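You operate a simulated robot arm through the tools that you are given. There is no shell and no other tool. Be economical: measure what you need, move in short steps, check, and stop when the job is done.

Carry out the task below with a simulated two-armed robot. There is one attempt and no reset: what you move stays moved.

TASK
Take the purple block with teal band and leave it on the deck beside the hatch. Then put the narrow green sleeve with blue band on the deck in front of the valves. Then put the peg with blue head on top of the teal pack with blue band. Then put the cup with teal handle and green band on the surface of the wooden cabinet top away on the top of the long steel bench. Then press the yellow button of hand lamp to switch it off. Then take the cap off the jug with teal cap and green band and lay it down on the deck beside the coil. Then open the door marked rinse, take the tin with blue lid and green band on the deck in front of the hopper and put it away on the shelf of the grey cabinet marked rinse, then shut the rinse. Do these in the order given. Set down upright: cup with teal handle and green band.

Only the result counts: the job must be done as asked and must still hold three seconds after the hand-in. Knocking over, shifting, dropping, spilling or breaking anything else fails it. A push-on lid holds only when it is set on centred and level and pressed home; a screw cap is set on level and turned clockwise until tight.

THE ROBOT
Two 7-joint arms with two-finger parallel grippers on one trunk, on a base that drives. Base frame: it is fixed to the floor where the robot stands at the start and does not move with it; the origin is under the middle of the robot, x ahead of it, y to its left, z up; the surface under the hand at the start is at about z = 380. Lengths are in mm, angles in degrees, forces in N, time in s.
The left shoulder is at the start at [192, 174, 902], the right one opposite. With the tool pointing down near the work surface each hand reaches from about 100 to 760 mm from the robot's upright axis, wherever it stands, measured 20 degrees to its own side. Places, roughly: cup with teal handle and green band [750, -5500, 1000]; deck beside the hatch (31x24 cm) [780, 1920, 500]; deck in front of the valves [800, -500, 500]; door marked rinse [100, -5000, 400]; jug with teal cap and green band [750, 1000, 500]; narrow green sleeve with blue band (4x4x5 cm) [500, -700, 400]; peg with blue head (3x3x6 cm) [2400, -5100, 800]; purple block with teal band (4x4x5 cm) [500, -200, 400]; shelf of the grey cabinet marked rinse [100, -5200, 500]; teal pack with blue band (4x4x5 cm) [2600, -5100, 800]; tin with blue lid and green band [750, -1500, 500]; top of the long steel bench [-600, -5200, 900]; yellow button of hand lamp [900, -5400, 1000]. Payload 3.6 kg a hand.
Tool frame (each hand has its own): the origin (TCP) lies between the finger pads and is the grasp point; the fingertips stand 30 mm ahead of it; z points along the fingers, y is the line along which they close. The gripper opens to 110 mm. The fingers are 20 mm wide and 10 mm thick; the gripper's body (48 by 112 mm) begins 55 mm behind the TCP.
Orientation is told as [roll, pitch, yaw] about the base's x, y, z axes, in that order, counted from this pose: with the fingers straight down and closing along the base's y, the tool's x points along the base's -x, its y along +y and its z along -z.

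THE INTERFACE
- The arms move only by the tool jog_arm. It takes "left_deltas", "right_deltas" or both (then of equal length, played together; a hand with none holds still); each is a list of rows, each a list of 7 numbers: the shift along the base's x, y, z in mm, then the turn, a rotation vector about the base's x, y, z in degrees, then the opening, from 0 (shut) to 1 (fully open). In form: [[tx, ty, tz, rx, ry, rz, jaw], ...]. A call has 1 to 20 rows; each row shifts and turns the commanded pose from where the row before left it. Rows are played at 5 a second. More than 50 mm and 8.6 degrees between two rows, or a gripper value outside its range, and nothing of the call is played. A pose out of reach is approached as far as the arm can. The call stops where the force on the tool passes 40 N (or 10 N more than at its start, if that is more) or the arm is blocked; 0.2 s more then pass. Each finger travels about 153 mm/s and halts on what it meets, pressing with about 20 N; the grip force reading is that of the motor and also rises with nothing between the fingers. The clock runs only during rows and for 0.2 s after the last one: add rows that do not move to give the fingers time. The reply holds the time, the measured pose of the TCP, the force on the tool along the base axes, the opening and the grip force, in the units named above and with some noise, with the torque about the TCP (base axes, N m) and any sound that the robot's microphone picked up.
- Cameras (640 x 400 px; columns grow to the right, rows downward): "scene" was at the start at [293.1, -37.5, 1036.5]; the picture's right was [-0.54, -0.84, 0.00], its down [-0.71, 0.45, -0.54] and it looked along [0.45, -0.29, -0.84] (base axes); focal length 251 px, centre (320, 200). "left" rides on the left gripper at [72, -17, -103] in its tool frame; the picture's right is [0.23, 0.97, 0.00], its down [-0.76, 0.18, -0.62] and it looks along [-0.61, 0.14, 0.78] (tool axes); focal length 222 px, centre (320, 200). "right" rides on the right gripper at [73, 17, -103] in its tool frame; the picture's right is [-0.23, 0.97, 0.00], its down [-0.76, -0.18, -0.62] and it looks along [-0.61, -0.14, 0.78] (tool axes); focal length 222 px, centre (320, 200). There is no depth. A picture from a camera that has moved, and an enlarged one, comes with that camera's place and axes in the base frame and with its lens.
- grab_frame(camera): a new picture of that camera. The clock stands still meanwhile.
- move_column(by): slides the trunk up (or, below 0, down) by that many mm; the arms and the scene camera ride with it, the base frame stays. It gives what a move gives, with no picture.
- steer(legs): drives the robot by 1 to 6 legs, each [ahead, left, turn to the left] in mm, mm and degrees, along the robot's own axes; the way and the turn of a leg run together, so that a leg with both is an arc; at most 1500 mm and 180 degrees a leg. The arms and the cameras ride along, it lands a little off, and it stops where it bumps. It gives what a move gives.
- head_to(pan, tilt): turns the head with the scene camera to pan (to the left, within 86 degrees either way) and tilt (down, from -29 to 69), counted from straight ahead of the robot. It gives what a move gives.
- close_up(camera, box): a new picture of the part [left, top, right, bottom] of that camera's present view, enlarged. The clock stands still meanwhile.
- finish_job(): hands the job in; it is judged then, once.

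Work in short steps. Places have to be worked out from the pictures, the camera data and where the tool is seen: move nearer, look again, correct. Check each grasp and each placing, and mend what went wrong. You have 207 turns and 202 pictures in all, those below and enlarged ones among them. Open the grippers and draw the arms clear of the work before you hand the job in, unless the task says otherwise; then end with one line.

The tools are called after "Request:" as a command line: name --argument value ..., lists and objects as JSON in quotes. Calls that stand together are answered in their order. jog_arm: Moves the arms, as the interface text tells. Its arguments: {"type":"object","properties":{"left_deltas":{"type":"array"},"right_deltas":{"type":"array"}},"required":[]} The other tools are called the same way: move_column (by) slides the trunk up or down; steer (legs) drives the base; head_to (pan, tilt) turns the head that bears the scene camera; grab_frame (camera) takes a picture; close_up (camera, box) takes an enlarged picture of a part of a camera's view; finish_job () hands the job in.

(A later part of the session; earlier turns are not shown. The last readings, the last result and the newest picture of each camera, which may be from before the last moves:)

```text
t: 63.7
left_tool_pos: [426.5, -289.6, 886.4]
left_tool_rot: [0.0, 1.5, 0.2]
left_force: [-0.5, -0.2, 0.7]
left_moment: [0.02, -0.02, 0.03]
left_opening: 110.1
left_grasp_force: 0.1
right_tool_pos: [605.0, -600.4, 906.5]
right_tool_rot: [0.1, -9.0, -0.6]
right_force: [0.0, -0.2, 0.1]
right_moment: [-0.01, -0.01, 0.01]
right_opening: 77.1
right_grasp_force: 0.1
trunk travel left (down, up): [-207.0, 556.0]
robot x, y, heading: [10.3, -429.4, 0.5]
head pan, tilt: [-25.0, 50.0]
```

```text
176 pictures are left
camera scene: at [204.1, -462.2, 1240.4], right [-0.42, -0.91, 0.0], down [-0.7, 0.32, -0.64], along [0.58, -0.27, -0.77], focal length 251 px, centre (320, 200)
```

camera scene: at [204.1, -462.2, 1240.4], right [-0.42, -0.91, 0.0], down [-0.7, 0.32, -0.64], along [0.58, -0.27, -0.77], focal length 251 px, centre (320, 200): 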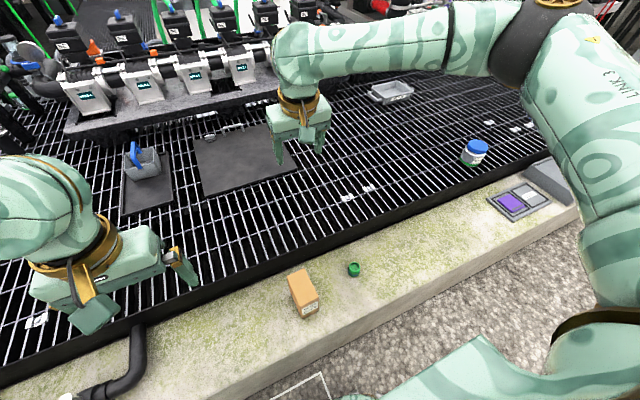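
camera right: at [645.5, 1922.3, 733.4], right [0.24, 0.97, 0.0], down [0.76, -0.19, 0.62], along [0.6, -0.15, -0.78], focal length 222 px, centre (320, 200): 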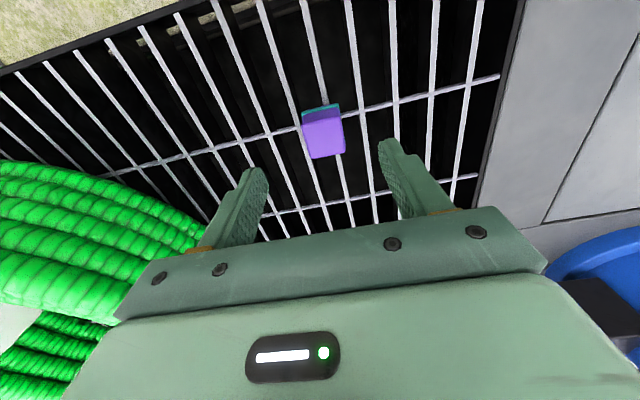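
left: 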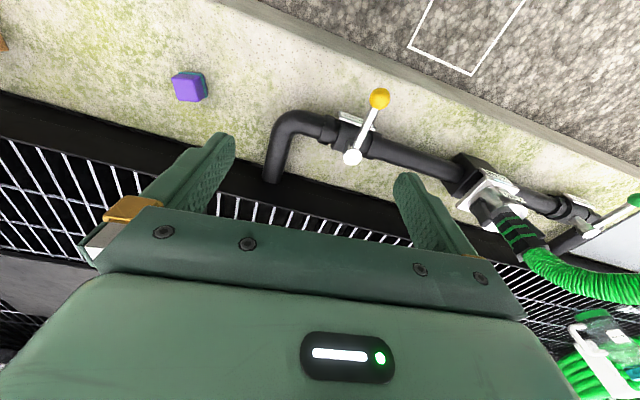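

Sleeve ≈ [494,-730]. I bring the right hand above it, levelled, then lower the trunk.

Request:
jog_arm --right_deltas '[[-28, -32, 0, 0, 4.5, 0, 0.7], [-28, -32, 0, 0, 4.4, 0, 0.7], [-28, -33, 0, 0, 0, 0, 0.7], [-27, -33, 0, 0, 0, 0, 0.7], [0, 0, 0, 0, 0, 0, 0.7]]'

Request:
move_column --by -200

Request:
grab_frame --camera "right"

```text
t: 64.9
left_tool_pos: [425.1, -289.2, 886.0]
left_tool_rot: [0.0, 1.6, 0.1]
left_force: [-0.5, -0.4, -0.1]
left_moment: [0.0, -0.01, 0.03]
left_opening: 110.1
left_grasp_force: 0.1
right_tool_pos: [492.3, -728.8, 907.0]
right_tool_rot: [0.2, -0.1, -0.6]
right_force: [-0.5, 0.2, -0.7]
right_moment: [0.01, 0.02, 0.03]
right_opening: 76.7
right_grasp_force: 0.1
trunk travel left (down, up): [-207.0, 556.0]
robot x, y, heading: [7.3, -430.8, -0.1]
head pan, tilt: [-25.0, 50.0]
```

```text
t: 67.1
left_tool_pos: [424.4, -289.7, 686.8]
left_tool_rot: [0.0, 1.5, 0.2]
left_force: [-0.4, -0.6, -0.6]
left_moment: [-0.01, 0.02, 0.0]
left_opening: 110.2
left_grasp_force: 0.0
right_tool_pos: [493.7, -730.6, 706.6]
right_tool_rot: [0.1, -0.2, -0.6]
right_force: [0.0, -0.4, 1.0]
right_moment: [-0.03, 0.01, 0.0]
right_opening: 77.3
right_grasp_force: 0.1
trunk travel left (down, up): [-7.0, 756.0]
robot x, y, heading: [10.4, -430.9, 0.0]
head pan, tilt: [-25.0, 50.0]
```

```text
175 pictures are left
camera right: at [421.5, -712.5, 809.8], right [0.24, 0.97, 0.0], down [0.76, -0.19, 0.62], along [0.61, -0.15, -0.78], focal length 222 px, centre (320, 200)
```

right: 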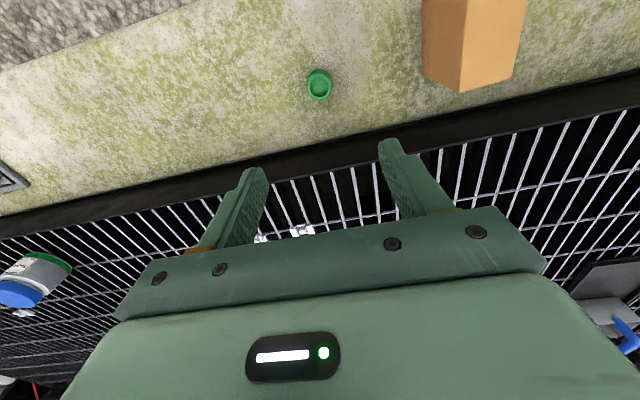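

Aligned. Descend to ~z 440 then check.

Request:
jog_arm --right_deltas '[[0, 0, -45, 0, 0, 0, 0.7], [0, 0, -45, 0, 0, 0, 0.7], [0, 0, -45, 0, 0, 0, 0.7], [0, 0, -45, 0, 0, 0, 0.7], [0, 0, -45, 0, 0, 0, 0.7], [1, 0, -41, 0, 0, 0, 0.7], [0, 0, 0, 0, 0, 0, 0.7]]'

Request:
grab_frame --camera "right"

```text
t: 68.7
left_tool_pos: [425.3, -289.4, 686.3]
left_tool_rot: [0.0, 1.7, 0.2]
left_force: [0.5, 0.2, -0.2]
left_moment: [-0.01, -0.03, 0.03]
left_opening: 109.9
left_grasp_force: 0.1
right_tool_pos: [496.2, -728.6, 439.3]
right_tool_rot: [0.1, -0.1, -0.6]
right_force: [-0.8, 0.1, 0.4]
right_moment: [0.02, 0.01, 0.04]
right_opening: 77.2
right_grasp_force: 0.1
trunk travel left (down, up): [-7.0, 756.0]
robot x, y, heading: [4.7, -433.1, 0.1]
head pan, tilt: [-25.0, 50.0]
```

```text
174 pictures are left
camera right: at [423.8, -711.5, 542.6], right [0.24, 0.97, 0.0], down [0.76, -0.19, 0.62], along [0.61, -0.15, -0.78], focal length 222 px, centre (320, 200)
```

right: 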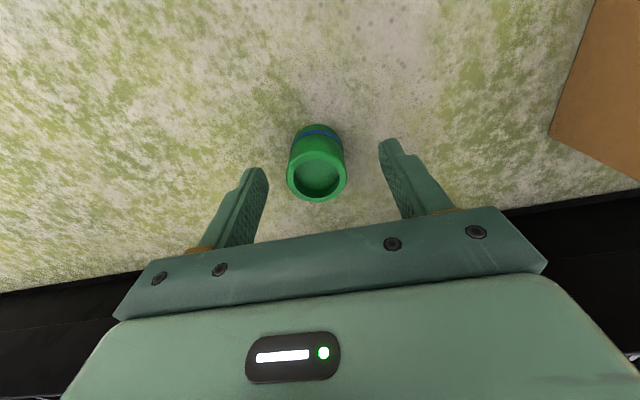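

Centred to ~4 mm; small correction, descend to 422 and close.

Request:
jog_arm --right_deltas '[[-3, -1, -9, 0, 0, 0, 0.7], [0, 0, -8, 0, 0, 0, 0.7], [0, 0, 0, 0, 0, 0, 0.4], [0, 0, 0, 0, 0, 0, 0.1], [0, 0, 0, 0, 0, 0, 0.1], [0, 0, 0, 0, 0, 0, 0.1]]'

Request:
grab_frame --camera "right"

```text
t: 70.1
left_tool_pos: [425.8, -290.4, 686.7]
left_tool_rot: [0.0, 1.5, 0.2]
left_force: [0.4, 0.6, -0.5]
left_moment: [0.04, -0.01, 0.0]
left_opening: 110.2
left_grasp_force: 0.0
right_tool_pos: [492.5, -731.2, 423.9]
right_tool_rot: [0.0, -0.1, -0.6]
right_force: [-0.3, 0.3, -0.2]
right_moment: [0.01, -0.01, -0.01]
right_opening: 38.3
right_grasp_force: 20.1
trunk travel left (down, up): [-7.0, 756.0]
robot x, y, heading: [11.9, -431.7, 0.1]
head pan, tilt: [-25.0, 50.0]
```

```text
173 pictures are left
camera right: at [420.6, -713.0, 526.4], right [0.24, 0.97, 0.0], down [0.76, -0.19, 0.62], along [0.61, -0.15, -0.78], focal length 222 px, centre (320, 200)
```

right: 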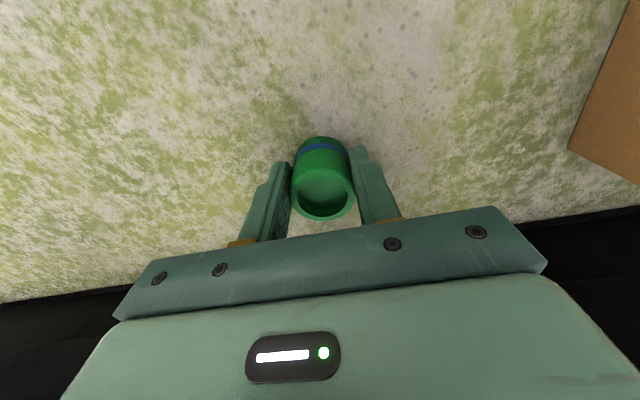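

Gripped. I lift high (over the box) and drive left/forward toward the deck spot.

Request:
jog_arm --right_deltas '[[0, 0, 40, 0, 0, 0, 0.1], [0, 0, 48, 0, 0, 0, 0.1], [0, 0, 48, 0, 0, 0, 0.1], [0, 0, 48, 0, 0, 0, 0.1], [0, 0, 48, 0, 0, 0, 0.1], [0, 0, 48, 0, 0, 0, 0.1], [0, 0, 40, 0, 0, 0, 0.1]]'

Request:
steer --legs '[[0, 190, 0], [85, 0, 0]]'

Request:
head_to --pan -10 --tilt 50

Request:
grab_frame --camera "scene"

```text
t: 71.7
left_tool_pos: [425.6, -288.8, 686.5]
left_tool_rot: [-0.1, 1.6, 0.2]
left_force: [0.7, 0.0, 0.6]
left_moment: [0.03, -0.04, -0.01]
left_opening: 110.1
left_grasp_force: 0.1
right_tool_pos: [493.0, -731.3, 745.7]
right_tool_rot: [0.1, -0.1, -0.5]
right_force: [-0.8, 0.0, -0.5]
right_moment: [0.02, 0.0, 0.03]
right_opening: 38.7
right_grasp_force: 19.8
trunk travel left (down, up): [-7.0, 756.0]
robot x, y, heading: [8.6, -430.8, 0.2]
head pan, tilt: [-25.0, 50.0]
```

```text
t: 73.9
left_tool_pos: [512.6, -100.6, 684.2]
left_tool_rot: [0.0, 1.6, 0.1]
left_force: [0.6, -0.7, -1.3]
left_moment: [-0.01, 0.0, -0.01]
left_opening: 110.0
left_grasp_force: 0.0
right_tool_pos: [578.9, -542.7, 744.2]
right_tool_rot: [-0.1, 0.0, -0.8]
right_force: [0.6, 0.0, -0.6]
right_moment: [-0.03, 0.0, -0.02]
right_opening: 38.8
right_grasp_force: 20.2
trunk travel left (down, up): [-7.0, 756.0]
robot x, y, heading: [94.8, -238.7, -0.2]
head pan, tilt: [-25.0, 50.0]
```

```text
t: 74.7
left_tool_pos: [512.1, -100.9, 687.2]
left_tool_rot: [0.0, 1.6, 0.0]
left_force: [-0.6, 0.0, -0.5]
left_moment: [0.01, 0.0, 0.01]
left_opening: 110.0
left_grasp_force: 0.1
right_tool_pos: [578.4, -542.5, 743.2]
right_tool_rot: [0.1, -0.1, -0.8]
right_force: [-0.4, 0.2, -0.6]
right_moment: [0.03, 0.01, 0.02]
right_opening: 38.4
right_grasp_force: 20.0
trunk travel left (down, up): [-7.0, 756.0]
robot x, y, heading: [94.6, -243.3, 0.0]
head pan, tilt: [-10.0, 50.0]
```

```text
172 pictures are left
camera scene: at [417.7, -254.2, 1026.3], right [-0.18, -0.98, 0.0], down [-0.75, 0.14, -0.64], along [0.63, -0.11, -0.77], focal length 251 px, centre (320, 200)
```

scene: 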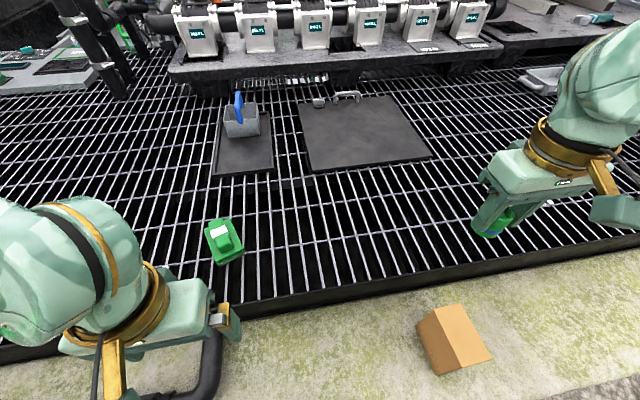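

Target spot is bare grating at pixel ~(384,206). Jog to about [770,-495,590].

Request:
jog_arm --right_deltas '[[25, 7, -20, 0, 0, 0, 0.1], [25, 7, -20, 0, 0, 0, 0.1], [25, 7, -20, 0, 0, 0, 0.1], [25, 7, -20, 0, 0, 0, 0.1], [25, 7, -20, 0, 0, 0, 0.1], [25, 7, -20, 0, 0, 0, 0.1], [25, 6, -20, 0, 0, 0, 0.1], [20, 0, -15, 0, 0, 0, 0.1], [0, 0, 0, 0, 0, 0, 0.1]]'

Request:
grab_frame --camera "right"

```text
t: 76.7
left_tool_pos: [511.0, -99.9, 685.6]
left_tool_rot: [0.0, 1.7, 0.0]
left_force: [0.2, 0.2, 0.2]
left_moment: [0.0, 0.01, -0.01]
left_opening: 110.0
left_grasp_force: 0.0
right_tool_pos: [775.5, -493.2, 588.0]
right_tool_rot: [0.1, 0.1, -0.9]
right_force: [0.4, -0.3, -0.6]
right_moment: [0.0, -0.01, 0.01]
right_opening: 38.3
right_grasp_force: 20.5
trunk travel left (down, up): [-7.0, 756.0]
robot x, y, heading: [99.4, -238.5, -0.1]
head pan, tilt: [-10.0, 50.0]
```

```text
171 pictures are left
camera right: at [702.8, -475.5, 691.3], right [0.24, 0.97, 0.0], down [0.76, -0.19, 0.62], along [0.61, -0.15, -0.78], focal length 222 px, centre (320, 200)
```

right: 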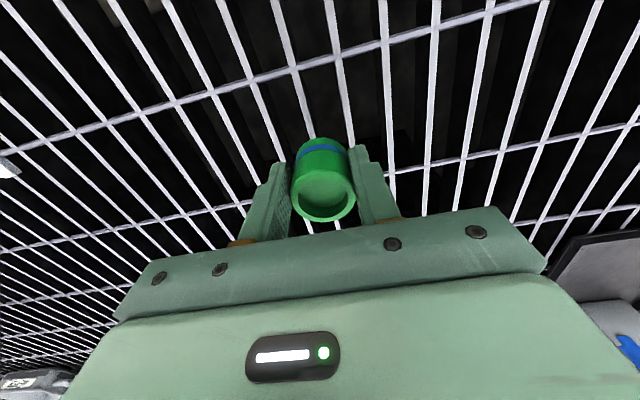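

Reach is good here. I shift ~10 mm to sit on a bar and lower slowly until contact (expected TCP ≈ 540).

Request:
jog_arm --right_deltas '[[5, -10, -20, 0, 0, 0, 0.1], [0, 0, -15, 0, 0, 0, 0.1], [0, 0, -5, 0, 0, 0, 0.1], [0, 0, -3, 0, 0, 0, 0.1], [0, 0, -3, 0, 0, 0, 0.1], [0, 0, -3, 0, 0, 0, 0.1], [0, 0, 0, 0, 0, 0, 0.1]]'

```text
t: 78.3
left_tool_pos: [511.6, -99.7, 686.7]
left_tool_rot: [0.0, 1.5, 0.0]
left_force: [-0.9, -0.7, 0.0]
left_moment: [-0.03, 0.01, 0.04]
left_opening: 110.0
left_grasp_force: 0.1
right_tool_pos: [778.1, -506.4, 543.6]
right_tool_rot: [0.1, -0.3, -0.8]
right_force: [0.3, -0.1, 12.0]
right_moment: [-0.05, 0.05, -0.02]
right_opening: 38.6
right_grasp_force: 20.0
trunk travel left (down, up): [-7.0, 756.0]
robot x, y, heading: [97.8, -240.2, -0.3]
head pan, tilt: [-10.0, 50.0]
```

Contact at z 543 (12 N). Release gently and lift.

Request:
jog_arm --right_deltas '[[0, 0, 1, 0, 0, 0, 0.1], [0, 0, 0, 0, 0, 0, 0.42], [0, 0, 0, 0, 0, 0, 0.6], [0, 0, 0, 0, 0, 0, 0.7], [0, 0, 30, 0, 0, 0, 0.7], [0, 0, 40, 0, 0, 0, 0.7], [0, 0, 40, 0, 0, 0, 0.7], [0, 0, 0, 0, 0, 0, 0.7]]'

Request:
grab_frame --camera "right"

```text
t: 80.1
left_tool_pos: [512.3, -101.7, 686.7]
left_tool_rot: [0.1, 1.6, -0.1]
left_force: [-0.5, 0.6, -0.4]
left_moment: [0.01, -0.04, 0.02]
left_opening: 110.1
left_grasp_force: 0.1
right_tool_pos: [779.9, -506.9, 651.2]
right_tool_rot: [-0.1, 0.0, -0.8]
right_force: [0.5, -1.1, 0.4]
right_moment: [-0.02, -0.03, 0.0]
right_opening: 77.0
right_grasp_force: 0.0
trunk travel left (down, up): [-7.0, 756.0]
robot x, y, heading: [92.0, -243.3, -0.2]
head pan, tilt: [-10.0, 50.0]
```

```text
170 pictures are left
camera right: at [707.1, -488.5, 754.0], right [0.24, 0.97, 0.0], down [0.76, -0.19, 0.62], along [0.6, -0.15, -0.78], focal length 222 px, centre (320, 200)
```

right: 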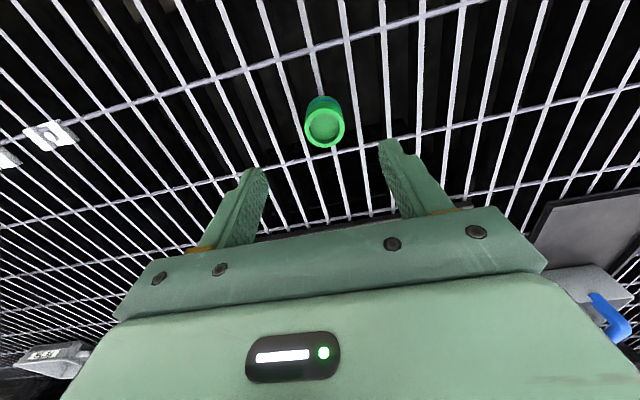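

Sleeve stands on the deck. Next area is around y≈-5100: I retract the arm, back off the curb, and look right.

Request:
jog_arm --right_deltas '[[-30, 0, 40, 0, 0, 0, 0.7], [-40, 0, 20, 0, 0, 0, 0.7], [-45, 0, 0, 0, 0, 0, 0.7], [-45, 0, 0, 0, 0, 0, 0.7], [-45, 0, 0, 0, 0, 0, 0.7], [-45, 0, 0, 0, 0, 0, 0.7], [-30, 0, 0, 0, 0, 0, 0.7]]'

Request:
steer --legs '[[-150, 0, 0]]'

Request:
head_to --pan -75 --tilt 10

Request:
grab_frame --camera "scene"

```text
t: 81.7
left_tool_pos: [512.2, -100.4, 685.7]
left_tool_rot: [0.1, 1.6, 0.0]
left_force: [0.1, 0.4, 0.3]
left_moment: [-0.02, 0.02, 0.03]
left_opening: 110.2
left_grasp_force: 0.0
right_tool_pos: [535.1, -509.7, 715.9]
right_tool_rot: [0.2, 0.0, -0.7]
right_force: [0.4, -0.2, 0.2]
right_moment: [0.05, 0.03, -0.01]
right_opening: 76.8
right_grasp_force: 0.1
right hand out of reach, approached as far as the arm can: row 6, 7
trunk travel left (down, up): [-7.0, 756.0]
robot x, y, heading: [94.8, -246.5, -0.2]
head pan, tilt: [-10.0, 50.0]
```

```text
t: 83.1
left_tool_pos: [363.1, -99.6, 687.4]
left_tool_rot: [0.0, 1.4, 0.1]
left_force: [-1.3, -0.1, -0.4]
left_moment: [0.01, -0.02, 0.04]
left_opening: 110.0
left_grasp_force: 0.0
right_tool_pos: [388.2, -509.9, 715.8]
right_tool_rot: [0.0, 0.0, -0.8]
right_force: [0.1, -0.2, 0.4]
right_moment: [-0.04, -0.03, -0.02]
right_opening: 77.3
right_grasp_force: 0.1
trunk travel left (down, up): [-7.0, 756.0]
robot x, y, heading: [-52.3, -243.1, -0.1]
head pan, tilt: [-10.0, 50.0]
```

```text
t: 84.4
left_tool_pos: [364.0, -99.1, 685.3]
left_tool_rot: [0.0, 1.6, 0.1]
left_force: [0.9, -0.9, 0.1]
left_moment: [0.0, 0.01, -0.03]
left_opening: 110.0
left_grasp_force: 0.1
right_tool_pos: [389.0, -508.7, 715.6]
right_tool_rot: [0.1, 0.1, -0.7]
right_force: [0.0, 0.6, 0.0]
right_moment: [0.06, -0.01, 0.0]
right_opening: 77.1
right_grasp_force: 0.0
trunk travel left (down, up): [-7.0, 756.0]
robot x, y, heading: [-50.0, -238.7, 0.0]
head pan, tilt: [-75.0, 10.0]
```

```text
169 pictures are left
camera scene: at [217.9, -329.8, 1088.2], right [-0.97, -0.26, 0.0], down [-0.05, 0.17, -0.98], along [0.26, -0.95, -0.17], focal length 251 px, centre (320, 200)
```

scene: 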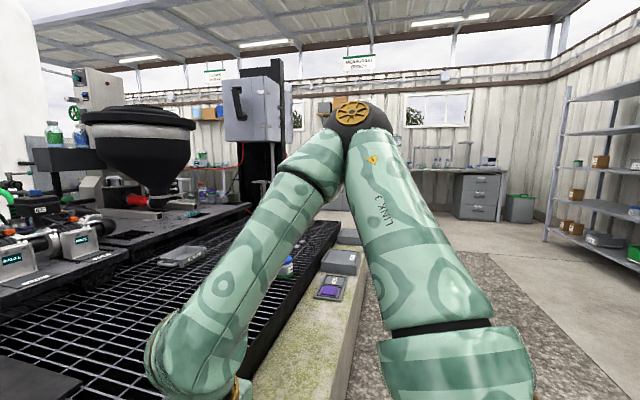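

The floor along −y is open. I drive right 2500 mm at x≈-150 and look again.

Request:
steer --legs '[[-150, 0, 0], [0, -1300, 0], [0, -1000, 0]]'

Request:
grab_frame --camera "scene"

Request:
head_to --pan -30 --tilt 10

Request:
grab_frame --camera "scene"

```text
t: 96.9
left_tool_pos: [244.9, -2420.2, 687.5]
left_tool_rot: [0.0, 1.7, 1.9]
left_force: [0.1, 0.2, -0.2]
left_moment: [0.01, 0.0, 0.01]
left_opening: 110.1
left_grasp_force: 0.1
right_tool_pos: [283.1, -2827.0, 716.5]
right_tool_rot: [0.1, 0.0, 1.1]
right_force: [-0.6, -0.2, 0.9]
right_moment: [0.0, 0.03, 0.0]
right_opening: 76.8
right_grasp_force: 0.1
trunk travel left (down, up): [-7.0, 756.0]
robot x, y, heading: [-162.4, -2572.4, 1.6]
head pan, tilt: [-75.0, 10.0]
```

```text
168 pictures are left
camera scene: at [106.6, -2654.0, 1088.2], right [-0.96, -0.29, 0.0], down [-0.05, 0.17, -0.98], along [0.28, -0.94, -0.17], focal length 251 px, centre (320, 200)
```

scene: 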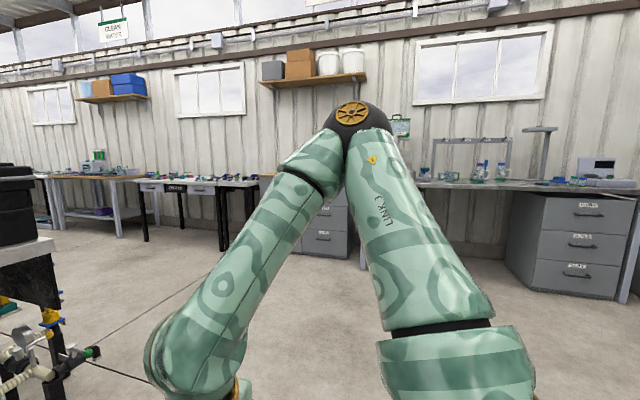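

```text
t: 98.0
left_tool_pos: [246.2, -2420.2, 686.2]
left_tool_rot: [0.0, 1.7, 1.9]
left_force: [0.9, 0.0, 1.3]
left_moment: [0.03, -0.04, 0.04]
left_opening: 110.1
left_grasp_force: 0.1
right_tool_pos: [283.1, -2828.1, 715.5]
right_tool_rot: [0.1, 0.0, 1.1]
right_force: [-0.6, -0.2, -0.6]
right_moment: [-0.02, 0.02, -0.04]
right_opening: 76.9
right_grasp_force: 0.1
trunk travel left (down, up): [-7.0, 756.0]
robot x, y, heading: [-166.6, -2573.8, 1.8]
head pan, tilt: [-30.0, 10.0]
```

```text
167 pictures are left
camera scene: at [161.6, -2608.9, 1088.2], right [-0.47, -0.88, 0.0], down [-0.15, 0.08, -0.98], along [0.87, -0.47, -0.17], focal length 251 px, centre (320, 200)
```

scene: 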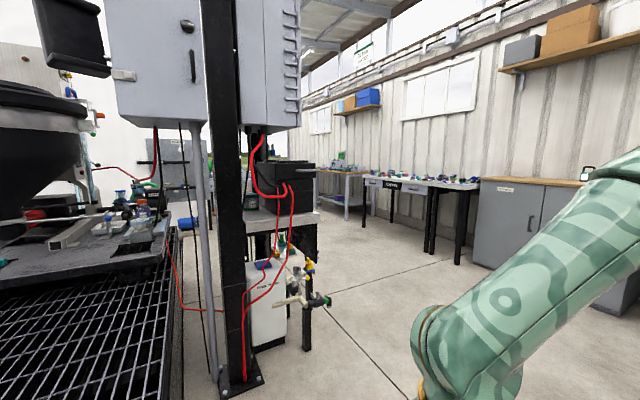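

The benches line the far wall (y≈-5.2 m). I drive to y≈-3950, turn to face −y, and look.

Request:
steer --legs '[[0, -1370, -1.7], [0, 0, -90]]'

Request:
head_to --pan 0 --tilt 15

Request:
grab_frame --camera "scene"

Request:
head_to --pan 50 --tilt 15

Request:
grab_frame --camera "scene"

```text
t: 108.8
left_tool_pos: [-6.6, -4385.0, 687.0]
left_tool_rot: [0.0, 1.6, -89.6]
left_force: [0.1, 0.3, 0.1]
left_moment: [-0.01, 0.05, 0.03]
left_opening: 109.8
left_grasp_force: 0.1
right_tool_pos: [-414.6, -4411.5, 714.5]
right_tool_rot: [0.1, 0.0, -90.3]
right_force: [-1.4, 0.4, -1.0]
right_moment: [0.0, -0.01, 0.02]
right_opening: 77.1
right_grasp_force: 0.0
trunk travel left (down, up): [-7.0, 756.0]
robot x, y, heading: [-147.5, -3969.9, -89.9]
head pan, tilt: [-30.0, 10.0]
```

```text
t: 109.7
left_tool_pos: [-6.0, -4384.5, 685.9]
left_tool_rot: [-0.1, 1.5, -89.7]
left_force: [0.0, 0.5, -0.1]
left_moment: [0.03, 0.03, 0.0]
left_opening: 109.8
left_grasp_force: 0.0
right_tool_pos: [-413.6, -4412.1, 716.1]
right_tool_rot: [0.0, 0.0, -90.4]
right_force: [0.2, 0.5, 0.2]
right_moment: [-0.01, 0.04, 0.01]
right_opening: 76.7
right_grasp_force: 0.1
trunk travel left (down, up): [-7.0, 756.0]
robot x, y, heading: [-147.8, -3969.0, -89.8]
head pan, tilt: [0.0, 15.0]
```

```text
166 pictures are left
camera scene: at [-145.5, -4308.2, 1080.1], right [-1.0, 0.0, 0.0], down [0.0, 0.26, -0.97], along [0.0, -0.97, -0.26], focal length 251 px, centre (320, 200)
```

scene: 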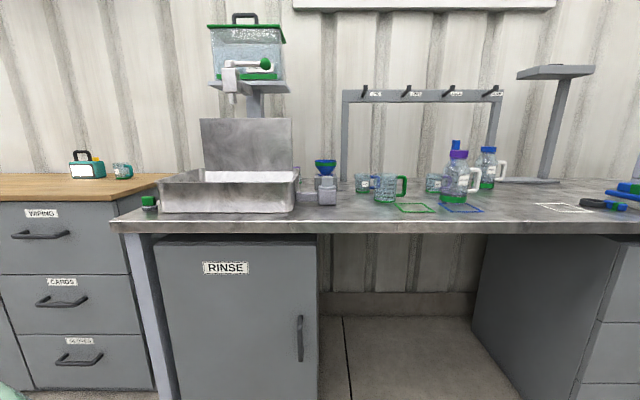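

```text
t: 110.9
left_tool_pos: [-4.5, -4384.5, 686.6]
left_tool_rot: [0.0, 1.6, -89.7]
left_force: [0.3, 0.2, 0.6]
left_moment: [-0.02, 0.0, -0.04]
left_opening: 109.8
left_grasp_force: 0.1
right_tool_pos: [-414.1, -4412.6, 715.7]
right_tool_rot: [0.1, 0.1, -90.4]
right_force: [0.9, -0.3, 0.7]
right_moment: [-0.01, -0.02, 0.0]
right_opening: 76.9
right_grasp_force: 0.0
trunk travel left (down, up): [-7.0, 756.0]
robot x, y, heading: [-148.3, -3968.6, -89.7]
head pan, tilt: [50.0, 15.0]
```

```text
165 pictures are left
camera scene: at [-74.0, -4274.6, 1080.1], right [-0.64, -0.77, 0.0], down [-0.2, 0.17, -0.97], along [0.74, -0.62, -0.26], focal length 251 px, centre (320, 200)
```

scene: 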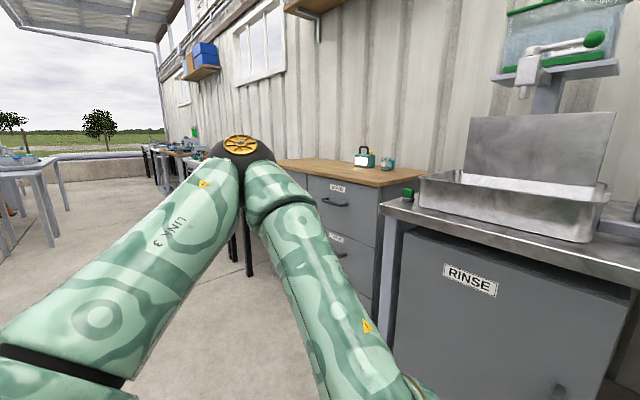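

I see the rinse cabinet, the steel bench, and the lamp and cup on the wooden top. Now go to the peg: drive left (+x) ~2500 mm.

Request:
steer --legs '[[0, 1300, 0], [0, 1300, 0]]'

Request:
head_to --pan 0 --tilt 25

Request:
grab_frame --camera "scene"

```text
t: 123.4
left_tool_pos: [2540.6, -4420.1, 685.7]
left_tool_rot: [-0.1, 1.5, -91.3]
left_force: [0.0, 0.2, 0.3]
left_moment: [-0.02, 0.02, -0.02]
left_opening: 109.9
left_grasp_force: 0.1
right_tool_pos: [2132.9, -4435.2, 715.2]
right_tool_rot: [-0.1, 0.0, -92.2]
right_force: [0.3, 0.9, -0.6]
right_moment: [-0.02, 0.01, -0.01]
right_opening: 77.2
right_grasp_force: 0.1
trunk travel left (down, up): [-7.0, 756.0]
robot x, y, heading: [2410.3, -3997.0, -91.3]
head pan, tilt: [50.0, 15.0]
```

```text
t: 124.5
left_tool_pos: [2541.8, -4419.4, 686.4]
left_tool_rot: [0.0, 1.5, -91.3]
left_force: [0.1, 0.4, 1.6]
left_moment: [0.0, 0.01, 0.03]
left_opening: 110.1
left_grasp_force: 0.0
right_tool_pos: [2131.4, -4434.3, 715.9]
right_tool_rot: [0.0, -0.1, -92.1]
right_force: [-0.7, 1.0, 0.1]
right_moment: [-0.02, -0.02, -0.02]
right_opening: 77.0
right_grasp_force: 0.1
trunk travel left (down, up): [-7.0, 756.0]
robot x, y, heading: [2411.1, -3999.3, -91.4]
head pan, tilt: [0.0, 25.0]
```

```text
164 pictures are left
camera scene: at [2403.8, -4337.3, 1063.8], right [-1.0, 0.02, 0.0], down [0.01, 0.42, -0.91], along [-0.02, -0.91, -0.42], focal length 251 px, centre (320, 200)
```

scene: 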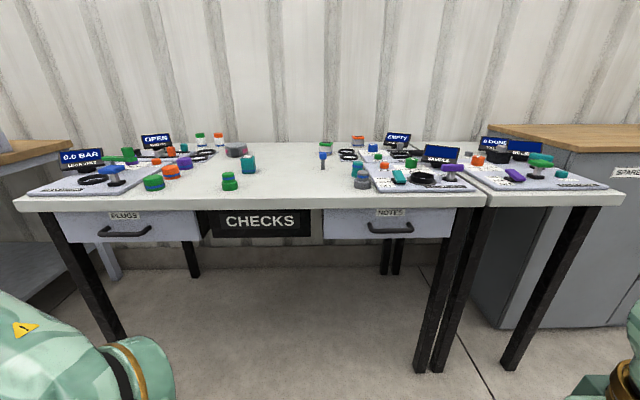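

I zoom into the table to identify the peg and pack.

Request:
close_up --camera "scene" --box '[205, 120, 385, 220]'

```text
3.56 times, centred on (295, 170) of scene
camera zoom: at [2403.8, -4337.3, 1063.8], right [-1.0, 0.02, 0.0], down [0.01, 0.42, -0.91], along [-0.02, -0.91, -0.42], focal length 893 px, centre (409, 307)
```

zoom: 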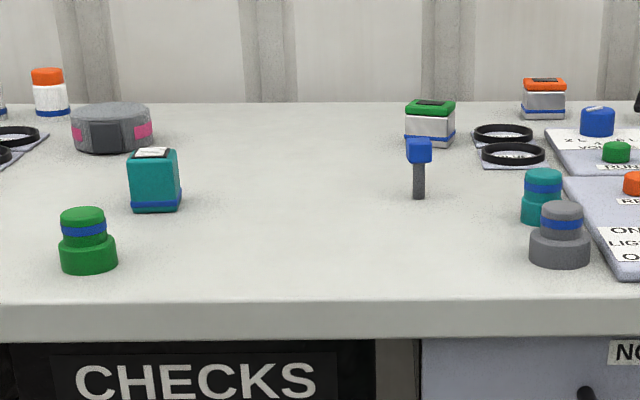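

Peg (blue cube head on grey shank) and teal pack identified. I raise the trunk 280 mm for clearance over the table and get a second view.

Request:
move_column --by 280

Request:
head_to --pan 0 --tilt 35

Request:
close_up --camera "scene" --box '[160, 100, 480, 300]'

```text
t: 127.4
left_tool_pos: [2540.6, -4419.6, 964.7]
left_tool_rot: [0.0, 1.6, -91.3]
left_force: [-0.6, 0.5, -0.2]
left_moment: [0.03, -0.01, 0.06]
left_opening: 109.9
left_grasp_force: 0.0
right_tool_pos: [2130.6, -4434.4, 995.1]
right_tool_rot: [0.0, 0.0, -92.0]
right_force: [0.7, -1.0, 0.2]
right_moment: [0.02, 0.03, 0.0]
right_opening: 76.9
right_grasp_force: 0.1
trunk travel left (down, up): [-287.0, 476.0]
robot x, y, heading: [2411.5, -3997.2, -91.5]
head pan, tilt: [0.0, 25.0]
```

```text
t: 128.1
left_tool_pos: [2541.4, -4421.2, 967.1]
left_tool_rot: [0.1, 1.6, -91.3]
left_force: [0.0, 0.2, 0.6]
left_moment: [0.01, 0.03, 0.03]
left_opening: 110.1
left_grasp_force: 0.1
right_tool_pos: [2130.9, -4433.6, 995.5]
right_tool_rot: [0.0, -0.1, -92.3]
right_force: [-0.5, 0.4, 0.5]
right_moment: [0.02, 0.01, 0.0]
right_opening: 77.2
right_grasp_force: 0.1
trunk travel left (down, up): [-287.0, 476.0]
robot x, y, heading: [2412.1, -3998.3, -91.4]
head pan, tilt: [0.0, 35.0]
```

```text
2.00 times, centred on (320, 200) of scene
camera zoom: at [2407.9, -4172.8, 1344.9], right [-1.0, 0.03, 0.0], down [0.01, 0.57, -0.82], along [-0.02, -0.82, -0.57], focal length 502 px, centre (320, 200)
```

zoom: 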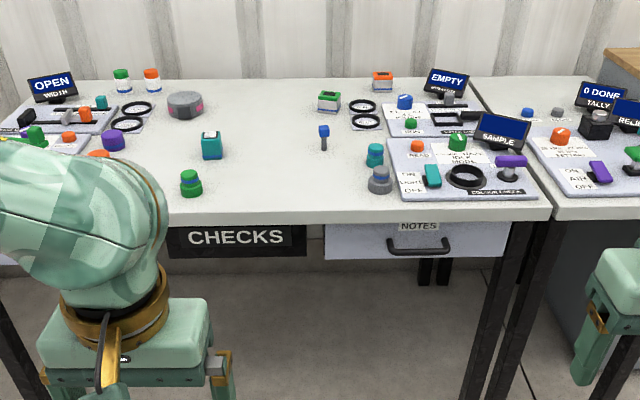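

Peg ≈ [2377,-5140], table z≈800; pack ≈ [2621,-5145]. I'll use the left hand: raise both hands a bit and drive ahead ~560 with a shift right.

Request:
jog_arm --right_deltas '[[0, 0, 40, 0, 0, 0, 0.7], [0, 0, 40, 0, 0, 0, 0.7], [0, 0, 40, 0, 0, 0, 0.7]]' --left_deltas '[[0, 0, 20, 0, 0, 0, 0.6], [0, 0, 20, 0, 0, 0, 0.6], [0, 0, 0, 0, 0, 0, 0.6]]'

Request:
steer --legs '[[0, -110, 1.4], [500, 0, 0]]'

Request:
grab_frame --camera "left"

Request:
grab_frame --camera "scene"

```text
t: 128.9
left_tool_pos: [2541.9, -4419.6, 1006.9]
left_tool_rot: [0.0, 1.5, -91.3]
left_force: [0.7, 0.1, 0.5]
left_moment: [0.0, 0.01, -0.01]
left_opening: 66.0
left_grasp_force: 0.0
right_tool_pos: [2130.8, -4434.2, 1116.5]
right_tool_rot: [0.1, 0.0, -92.0]
right_force: [0.6, 0.1, -1.0]
right_moment: [0.01, 0.0, -0.01]
right_opening: 76.9
right_grasp_force: 0.0
trunk travel left (down, up): [-287.0, 476.0]
robot x, y, heading: [2412.8, -4002.4, -91.2]
head pan, tilt: [0.0, 35.0]
```

```text
t: 132.6
left_tool_pos: [2440.9, -4911.0, 1005.7]
left_tool_rot: [0.0, 1.7, -89.6]
left_force: [-0.4, 0.2, -0.7]
left_moment: [0.02, -0.01, 0.01]
left_opening: 66.1
left_grasp_force: 0.1
right_tool_pos: [2031.7, -4937.2, 1115.5]
right_tool_rot: [0.2, 0.0, -90.5]
right_force: [-0.3, 0.4, -0.4]
right_moment: [0.0, -0.01, -0.01]
right_opening: 77.2
right_grasp_force: 0.0
trunk travel left (down, up): [-287.0, 476.0]
robot x, y, heading: [2303.1, -4493.4, -89.8]
head pan, tilt: [0.0, 35.0]
```

```text
161 pictures are left
camera left: at [2424.7, -4841.0, 1111.2], right [0.97, 0.23, 0.01], down [0.18, -0.78, 0.6], along [0.14, -0.58, -0.8], focal length 222 px, centre (320, 200)
```

left: 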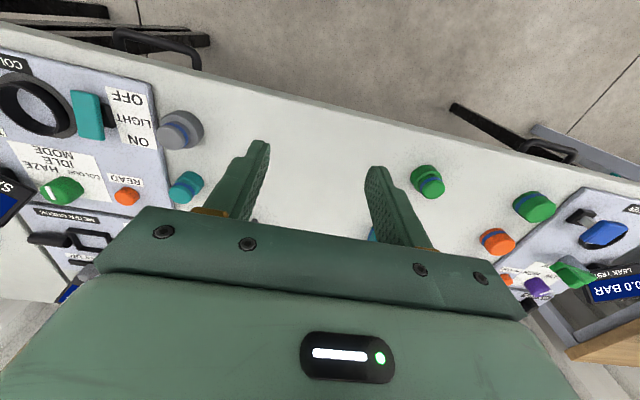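

```text
160 pictures are left
camera scene: at [2301.6, -4667.9, 1344.7], right [-1.0, 0.0, 0.0], down [0.0, 0.57, -0.82], along [0.0, -0.82, -0.57], focal length 251 px, centre (320, 200)
```

scene: 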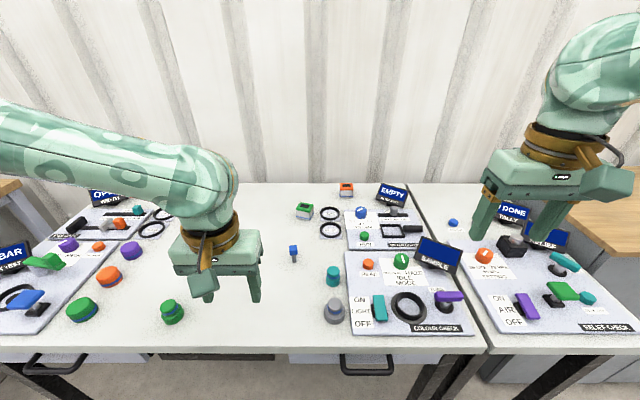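

Peg confirmed at [2375,-5146]. I drive ahead 120 and right 60, then move the left hand near.

Request:
steer --legs '[[120, -60, 0]]'

Request:
jog_arm --left_deltas '[[0, -20, 0, 0, 0, 0, 0.6], [0, -20, -20, -1.6, 0, 0, 0.6], [0, -20, -20, 0, 0, 0, 0.6], [0, -20, -20, 0, 0, 0, 0.6], [0, 0, 0, 0, 0, 0, 0.6]]'

Request:
grab_frame --camera "left"

```text
t: 133.9
left_tool_pos: [2381.7, -5032.4, 1006.0]
left_tool_rot: [0.0, 1.6, -89.7]
left_force: [-0.5, 0.1, -0.7]
left_moment: [0.02, -0.03, -0.02]
left_opening: 65.8
left_grasp_force: 0.1
right_tool_pos: [1970.8, -5058.1, 1115.4]
right_tool_rot: [0.1, 0.0, -90.4]
right_force: [0.5, 0.2, 1.5]
right_moment: [0.01, -0.01, -0.04]
right_opening: 76.9
right_grasp_force: 0.1
trunk travel left (down, up): [-287.0, 476.0]
robot x, y, heading: [2237.6, -4614.7, -89.9]
head pan, tilt: [0.0, 35.0]
```

```text
t: 135.1
left_tool_pos: [2383.4, -5113.2, 944.8]
left_tool_rot: [-0.1, -0.1, -89.7]
left_force: [-0.9, -0.3, 0.6]
left_moment: [-0.03, 0.04, -0.01]
left_opening: 66.0
left_grasp_force: 0.1
right_tool_pos: [1973.6, -5057.5, 1115.5]
right_tool_rot: [0.1, 0.0, -90.6]
right_force: [-0.5, -0.8, 1.0]
right_moment: [-0.03, -0.03, 0.01]
right_opening: 76.7
right_grasp_force: 0.0
trunk travel left (down, up): [-287.0, 476.0]
robot x, y, heading: [2239.2, -4614.5, -89.9]
head pan, tilt: [0.0, 35.0]
```

```text
159 pictures are left
camera left: at [2365.8, -5039.0, 1049.1], right [0.97, 0.23, 0.0], down [0.18, -0.76, 0.62], along [0.14, -0.61, -0.78], focal length 222 px, centre (320, 200)
```

left: 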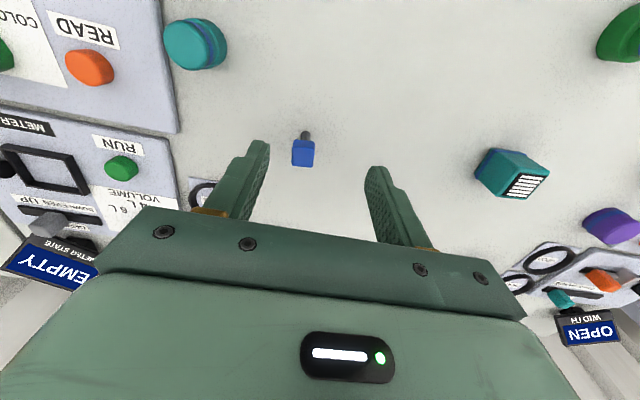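

I zoom to check head yaw.

Request:
close_up --camera "left" --box '[270, 120, 340, 180]'

```text
6.67 times, centred on (305, 150) of left
camera zoom: at [2365.8, -5039.0, 1049.1], right [0.97, 0.23, 0.0], down [0.18, -0.76, 0.62], along [0.14, -0.61, -0.78], focal length 1481 px, centre (420, 533)
```

zoom: 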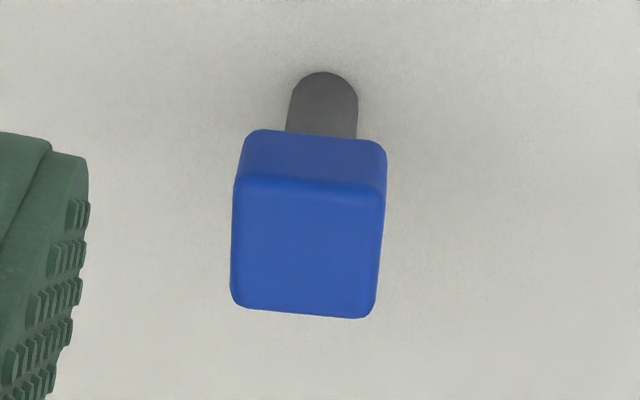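

Yaw offset ≈ +5.5°. Head centre ≈ [2372,-5140]. I descend to z≈848 around it.

Request:
jog_arm --left_deltas '[[-6, -14, -10, 0, 0, 5.5, 0.6], [-5.5, -13, -20, 0, 0, 0, 0.6], [0, 0, -30, 0, 0, 0, 0.6], [0, 0, -25, 0, 0, 0, 0.6], [0, 0, -9, 0, 0, 0, 0.6], [0, 0, 0, 0, 0, 0, 0.6]]'

Request:
grab_frame --camera "left"

```text
t: 136.5
left_tool_pos: [2372.6, -5138.6, 851.8]
left_tool_rot: [0.0, -0.1, -84.3]
left_force: [0.2, -0.6, 0.0]
left_moment: [0.02, -0.01, -0.02]
left_opening: 65.8
left_grasp_force: 0.1
right_tool_pos: [1973.3, -5057.7, 1115.7]
right_tool_rot: [0.0, 0.1, -90.4]
right_force: [-0.1, 0.2, 0.0]
right_moment: [0.01, -0.01, 0.01]
right_opening: 77.2
right_grasp_force: 0.0
trunk travel left (down, up): [-287.0, 476.0]
robot x, y, heading: [2242.6, -4615.6, -89.9]
head pan, tilt: [0.0, 35.0]
```

```text
157 pictures are left
camera left: at [2347.5, -5067.7, 955.2], right [0.95, 0.32, 0.0], down [0.25, -0.74, 0.62], along [0.2, -0.59, -0.78], focal length 222 px, centre (320, 200)
```

left: 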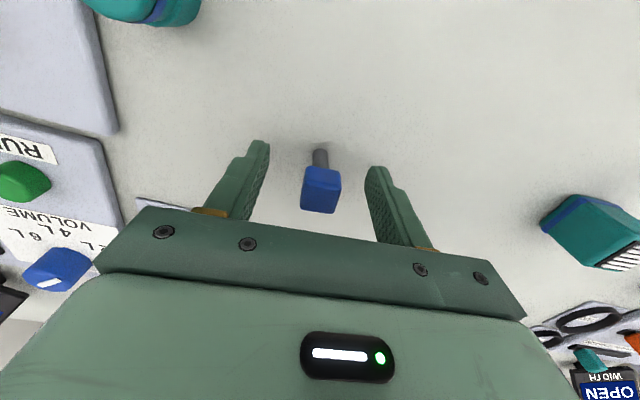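

Centred. Close on the head.

Request:
jog_arm --left_deltas '[[-1, 0, -2, 0, 0, 0, 0.6], [0, 0, 0, 0, 0, 0, 0.3], [0, 0, 0, 0, 0, 0, 0.1], [0, 0, 0, 0, 0, 0, 0.05], [0, 0, 0, 0, 0, 0, 0.05]]'

Request:
grab_frame --camera "left"

```text
t: 137.7
left_tool_pos: [2370.6, -5137.5, 848.6]
left_tool_rot: [0.0, 0.0, -84.3]
left_force: [0.1, -0.1, -0.7]
left_moment: [-0.03, -0.01, 0.02]
left_opening: 21.1
left_grasp_force: 19.5
right_tool_pos: [1973.0, -5058.3, 1115.9]
right_tool_rot: [0.0, 0.1, -90.5]
right_force: [0.3, -0.3, 0.4]
right_moment: [0.01, -0.03, 0.04]
right_opening: 77.0
right_grasp_force: 0.1
trunk travel left (down, up): [-287.0, 476.0]
robot x, y, heading: [2239.8, -4612.6, -89.8]
head pan, tilt: [0.0, 35.0]
```

```text
156 pictures are left
camera left: at [2346.3, -5067.3, 953.0], right [0.95, 0.32, 0.0], down [0.25, -0.74, 0.62], along [0.2, -0.59, -0.78], focal length 222 px, centre (320, 200)
```

left: 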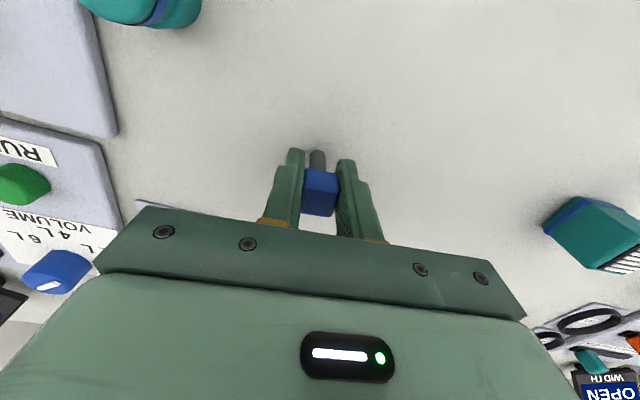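

Held. Lift 100 mm and move toward the pack.

Request:
jog_arm --left_deltas '[[0, 0, 15, 0, 0, 0, 0.05], [0, 0, 30, 0, 0, 0, 0.05], [0, 0, 45, 0, 0, 0, 0.05], [0, 0, 20, 0, 0, 0, 0.05], [40, 5, 0, 0, 0, 0, 0.05], [40, 5, 0, 0, 0, 0, 0.05], [40, 5, 0, 0, 0, 0, 0.05], [40, 5, 0, 0, 0, 0, 0.05], [0, 0, 0, 0, 0, 0, 0.05]]'

Request:
grab_frame --camera "left"

```text
t: 139.7
left_tool_pos: [2531.0, -5116.9, 959.5]
left_tool_rot: [0.0, 0.0, -84.3]
left_force: [-0.6, 0.4, 0.3]
left_moment: [0.04, -0.02, 0.01]
left_opening: 21.1
left_grasp_force: 20.1
right_tool_pos: [1972.5, -5057.6, 1115.1]
right_tool_rot: [0.1, 0.0, -90.4]
right_force: [0.2, 0.1, -0.1]
right_moment: [0.0, -0.01, 0.01]
right_opening: 77.3
right_grasp_force: 0.2
trunk travel left (down, up): [-287.0, 476.0]
robot x, y, heading: [2237.5, -4613.4, -89.8]
head pan, tilt: [0.0, 35.0]
```

```text
155 pictures are left
camera left: at [2506.1, -5046.9, 1063.5], right [0.95, 0.32, 0.0], down [0.25, -0.74, 0.62], along [0.2, -0.59, -0.78], focal length 222 px, centre (320, 200)
```

left: 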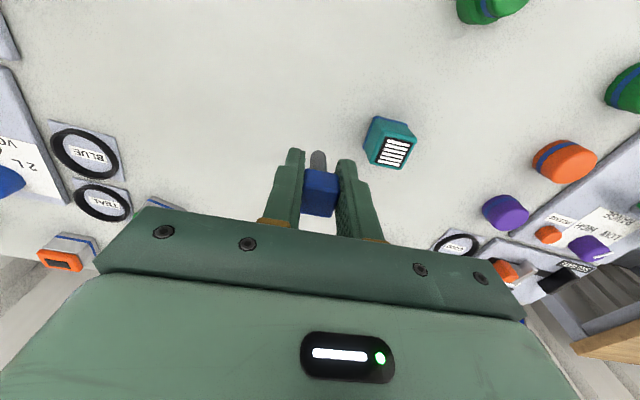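

Zoom on the pack top.

Request:
close_up --camera "left" --box '[350, 105, 430, 180]'

```text
5.33 times, centred on (390, 142) of left
camera zoom: at [2506.1, -5046.9, 1063.5], right [0.95, 0.32, 0.0], down [0.25, -0.74, 0.62], along [0.2, -0.59, -0.78], focal length 1185 px, centre (-53, 507)
```

zoom: 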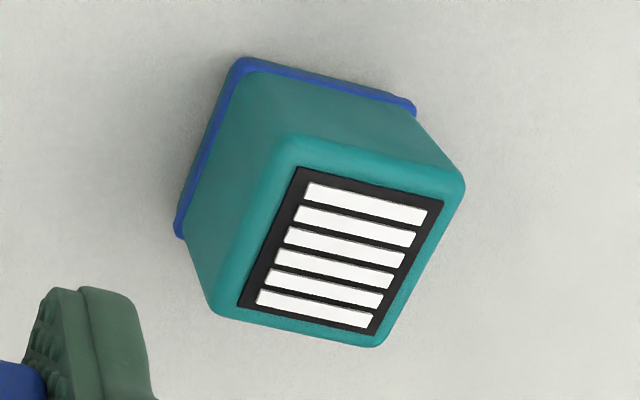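

Pack top centre ≈ [2612,-5122], z≈850. Move over it and descend to TCP ≈ 908.

Request:
jog_arm --left_deltas '[[40, -2, 0, 0, 0, 0, 0.05], [41, -3, 0, 0, 0, 0, 0.05], [0, 0, -20, 0, 0, 0, 0.05], [0, 0, -20, 0, 0, 0, 0.05], [0, 0, -10, 0, 0, 0, 0.05], [0, 0, 0, 0, 0, 0, 0.05]]'

Request:
grab_frame --camera "left"

Request:
close_up --camera "scene" --box '[60, 180, 260, 320]'

```text
t: 141.1
left_tool_pos: [2613.7, -5124.5, 910.9]
left_tool_rot: [0.0, 0.0, -84.4]
left_force: [-0.2, 0.1, 0.3]
left_moment: [-0.03, 0.0, 0.02]
left_opening: 20.9
left_grasp_force: 19.9
right_tool_pos: [1973.2, -5057.3, 1116.3]
right_tool_rot: [0.0, 0.0, -90.4]
right_force: [-0.9, -0.2, 0.1]
right_moment: [0.01, -0.04, 0.01]
right_opening: 77.3
right_grasp_force: 0.2
trunk travel left (down, up): [-287.0, 476.0]
robot x, y, heading: [2245.8, -4614.4, -89.6]
head pan, tilt: [0.0, 35.0]
```

```text
153 pictures are left
camera left: at [2588.4, -5053.2, 1013.9], right [0.95, 0.32, 0.0], down [0.25, -0.74, 0.62], along [0.2, -0.59, -0.78], focal length 222 px, centre (320, 200)
```

left: 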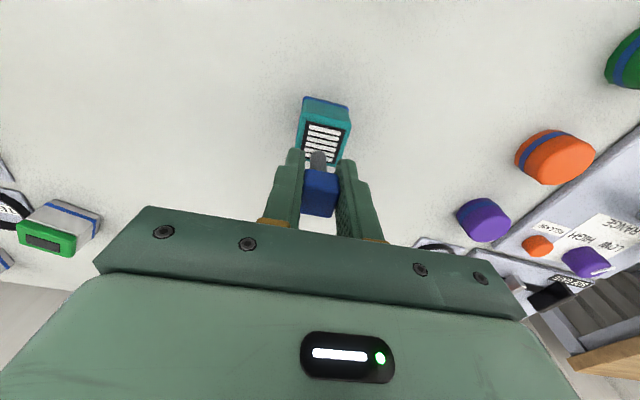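

```text
2.86 times, centred on (160, 250) of scene
camera zoom: at [2242.8, -4787.6, 1344.8], right [-1.0, 0.0, 0.0], down [0.0, 0.57, -0.82], along [0.0, -0.82, -0.57], focal length 717 px, centre (777, 57)
```

zoom: 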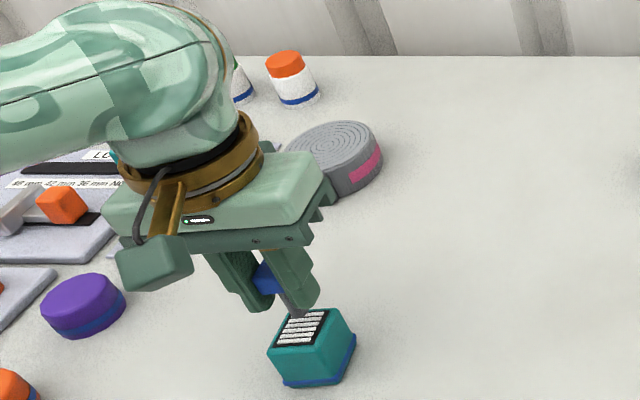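

Alignment within 2 mm. Descend in 2–3 mm rows until touch.

Request:
jog_arm --left_deltas '[[1, 2, -4, 0, 0, 0, 0.05], [0, 0, -3, 0, 0, 0, 0.05], [0, 0, -2, 0, 0, 0, 0.05], [0, 0, -1.5, 0, 0, 0, 0.05], [0, 0, 0, 0, 0, 0, 0.05]]'

```text
t: 142.3
left_tool_pos: [2613.1, -5120.4, 899.3]
left_tool_rot: [0.0, 0.0, -84.2]
left_force: [-1.0, 0.0, 0.4]
left_moment: [0.01, -0.05, 0.02]
left_opening: 21.2
left_grasp_force: 19.8
right_tool_pos: [1973.2, -5058.5, 1115.8]
right_tool_rot: [0.1, 0.0, -90.5]
right_force: [0.2, 0.2, 0.1]
right_moment: [0.02, 0.01, 0.0]
right_opening: 76.7
right_grasp_force: 0.0
trunk travel left (down, up): [-287.0, 476.0]
robot x, y, heading: [2245.0, -4613.6, -90.0]
head pan, tilt: [0.0, 35.0]
```

Still free; continue in 1 mm rows.

Request:
jog_arm --left_deltas '[[0, 0, -1, 0, 0, 0, 0.05], [0, 0, -1, 0, 0, 0, 0.05], [0, 0, 0, 0, 0, 0, 0.05]]'

```text
t: 143.1
left_tool_pos: [2612.6, -5121.2, 898.9]
left_tool_rot: [0.0, -0.1, -84.2]
left_force: [1.8, -0.9, 11.1]
left_moment: [-0.06, -0.07, 0.01]
left_opening: 20.7
left_grasp_force: 20.1
right_tool_pos: [1971.9, -5057.4, 1115.7]
right_tool_rot: [0.2, -0.1, -90.5]
right_force: [0.4, -0.2, 0.3]
right_moment: [-0.02, -0.02, 0.02]
right_opening: 77.0
right_grasp_force: 0.0
trunk travel left (down, up): [-287.0, 476.0]
robot x, y, heading: [2237.5, -4615.2, -90.0]
head pan, tilt: [0.0, 35.0]
```

Contact (11 N). Ease 0.8 mm and open in small steps.

Request:
jog_arm --left_deltas '[[0, 0, 0.8, 0, 0, 0, 0.05], [0, 0, 0, 0, 0, 0, 0.2], [0, 0, 0, 0, 0, 0, 0.23], [0, 0, 0, 0, 0, 0, 0.28], [0, 0, 0, 0, 0, 0, 0.35], [0, 0, 0, 0, 0, 0, 0.5], [0, 0, 0, 0, 0, 0, 0.5]]'

Request:
grab_frame --camera "left"

```text
t: 144.7
left_tool_pos: [2614.0, -5120.6, 899.6]
left_tool_rot: [0.1, 0.0, -84.2]
left_force: [0.6, 0.2, -1.0]
left_moment: [0.0, -0.03, 0.0]
left_opening: 55.2
left_grasp_force: 0.0
right_tool_pos: [1972.6, -5057.6, 1116.0]
right_tool_rot: [0.0, -0.1, -90.5]
right_force: [0.3, 1.2, 0.5]
right_moment: [0.0, 0.02, -0.01]
right_opening: 77.0
right_grasp_force: 0.0
trunk travel left (down, up): [-287.0, 476.0]
robot x, y, heading: [2243.9, -4614.6, -89.8]
head pan, tilt: [0.0, 35.0]
```

```text
151 pictures are left
camera left: at [2588.7, -5049.9, 1001.9], right [0.95, 0.32, 0.0], down [0.25, -0.74, 0.62], along [0.2, -0.59, -0.78], focal length 222 px, centre (320, 200)
```

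left: 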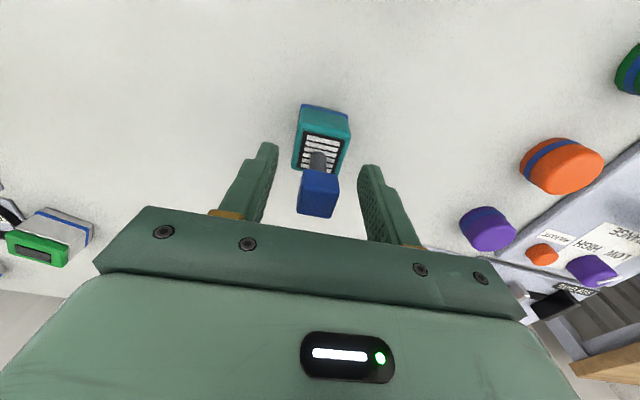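

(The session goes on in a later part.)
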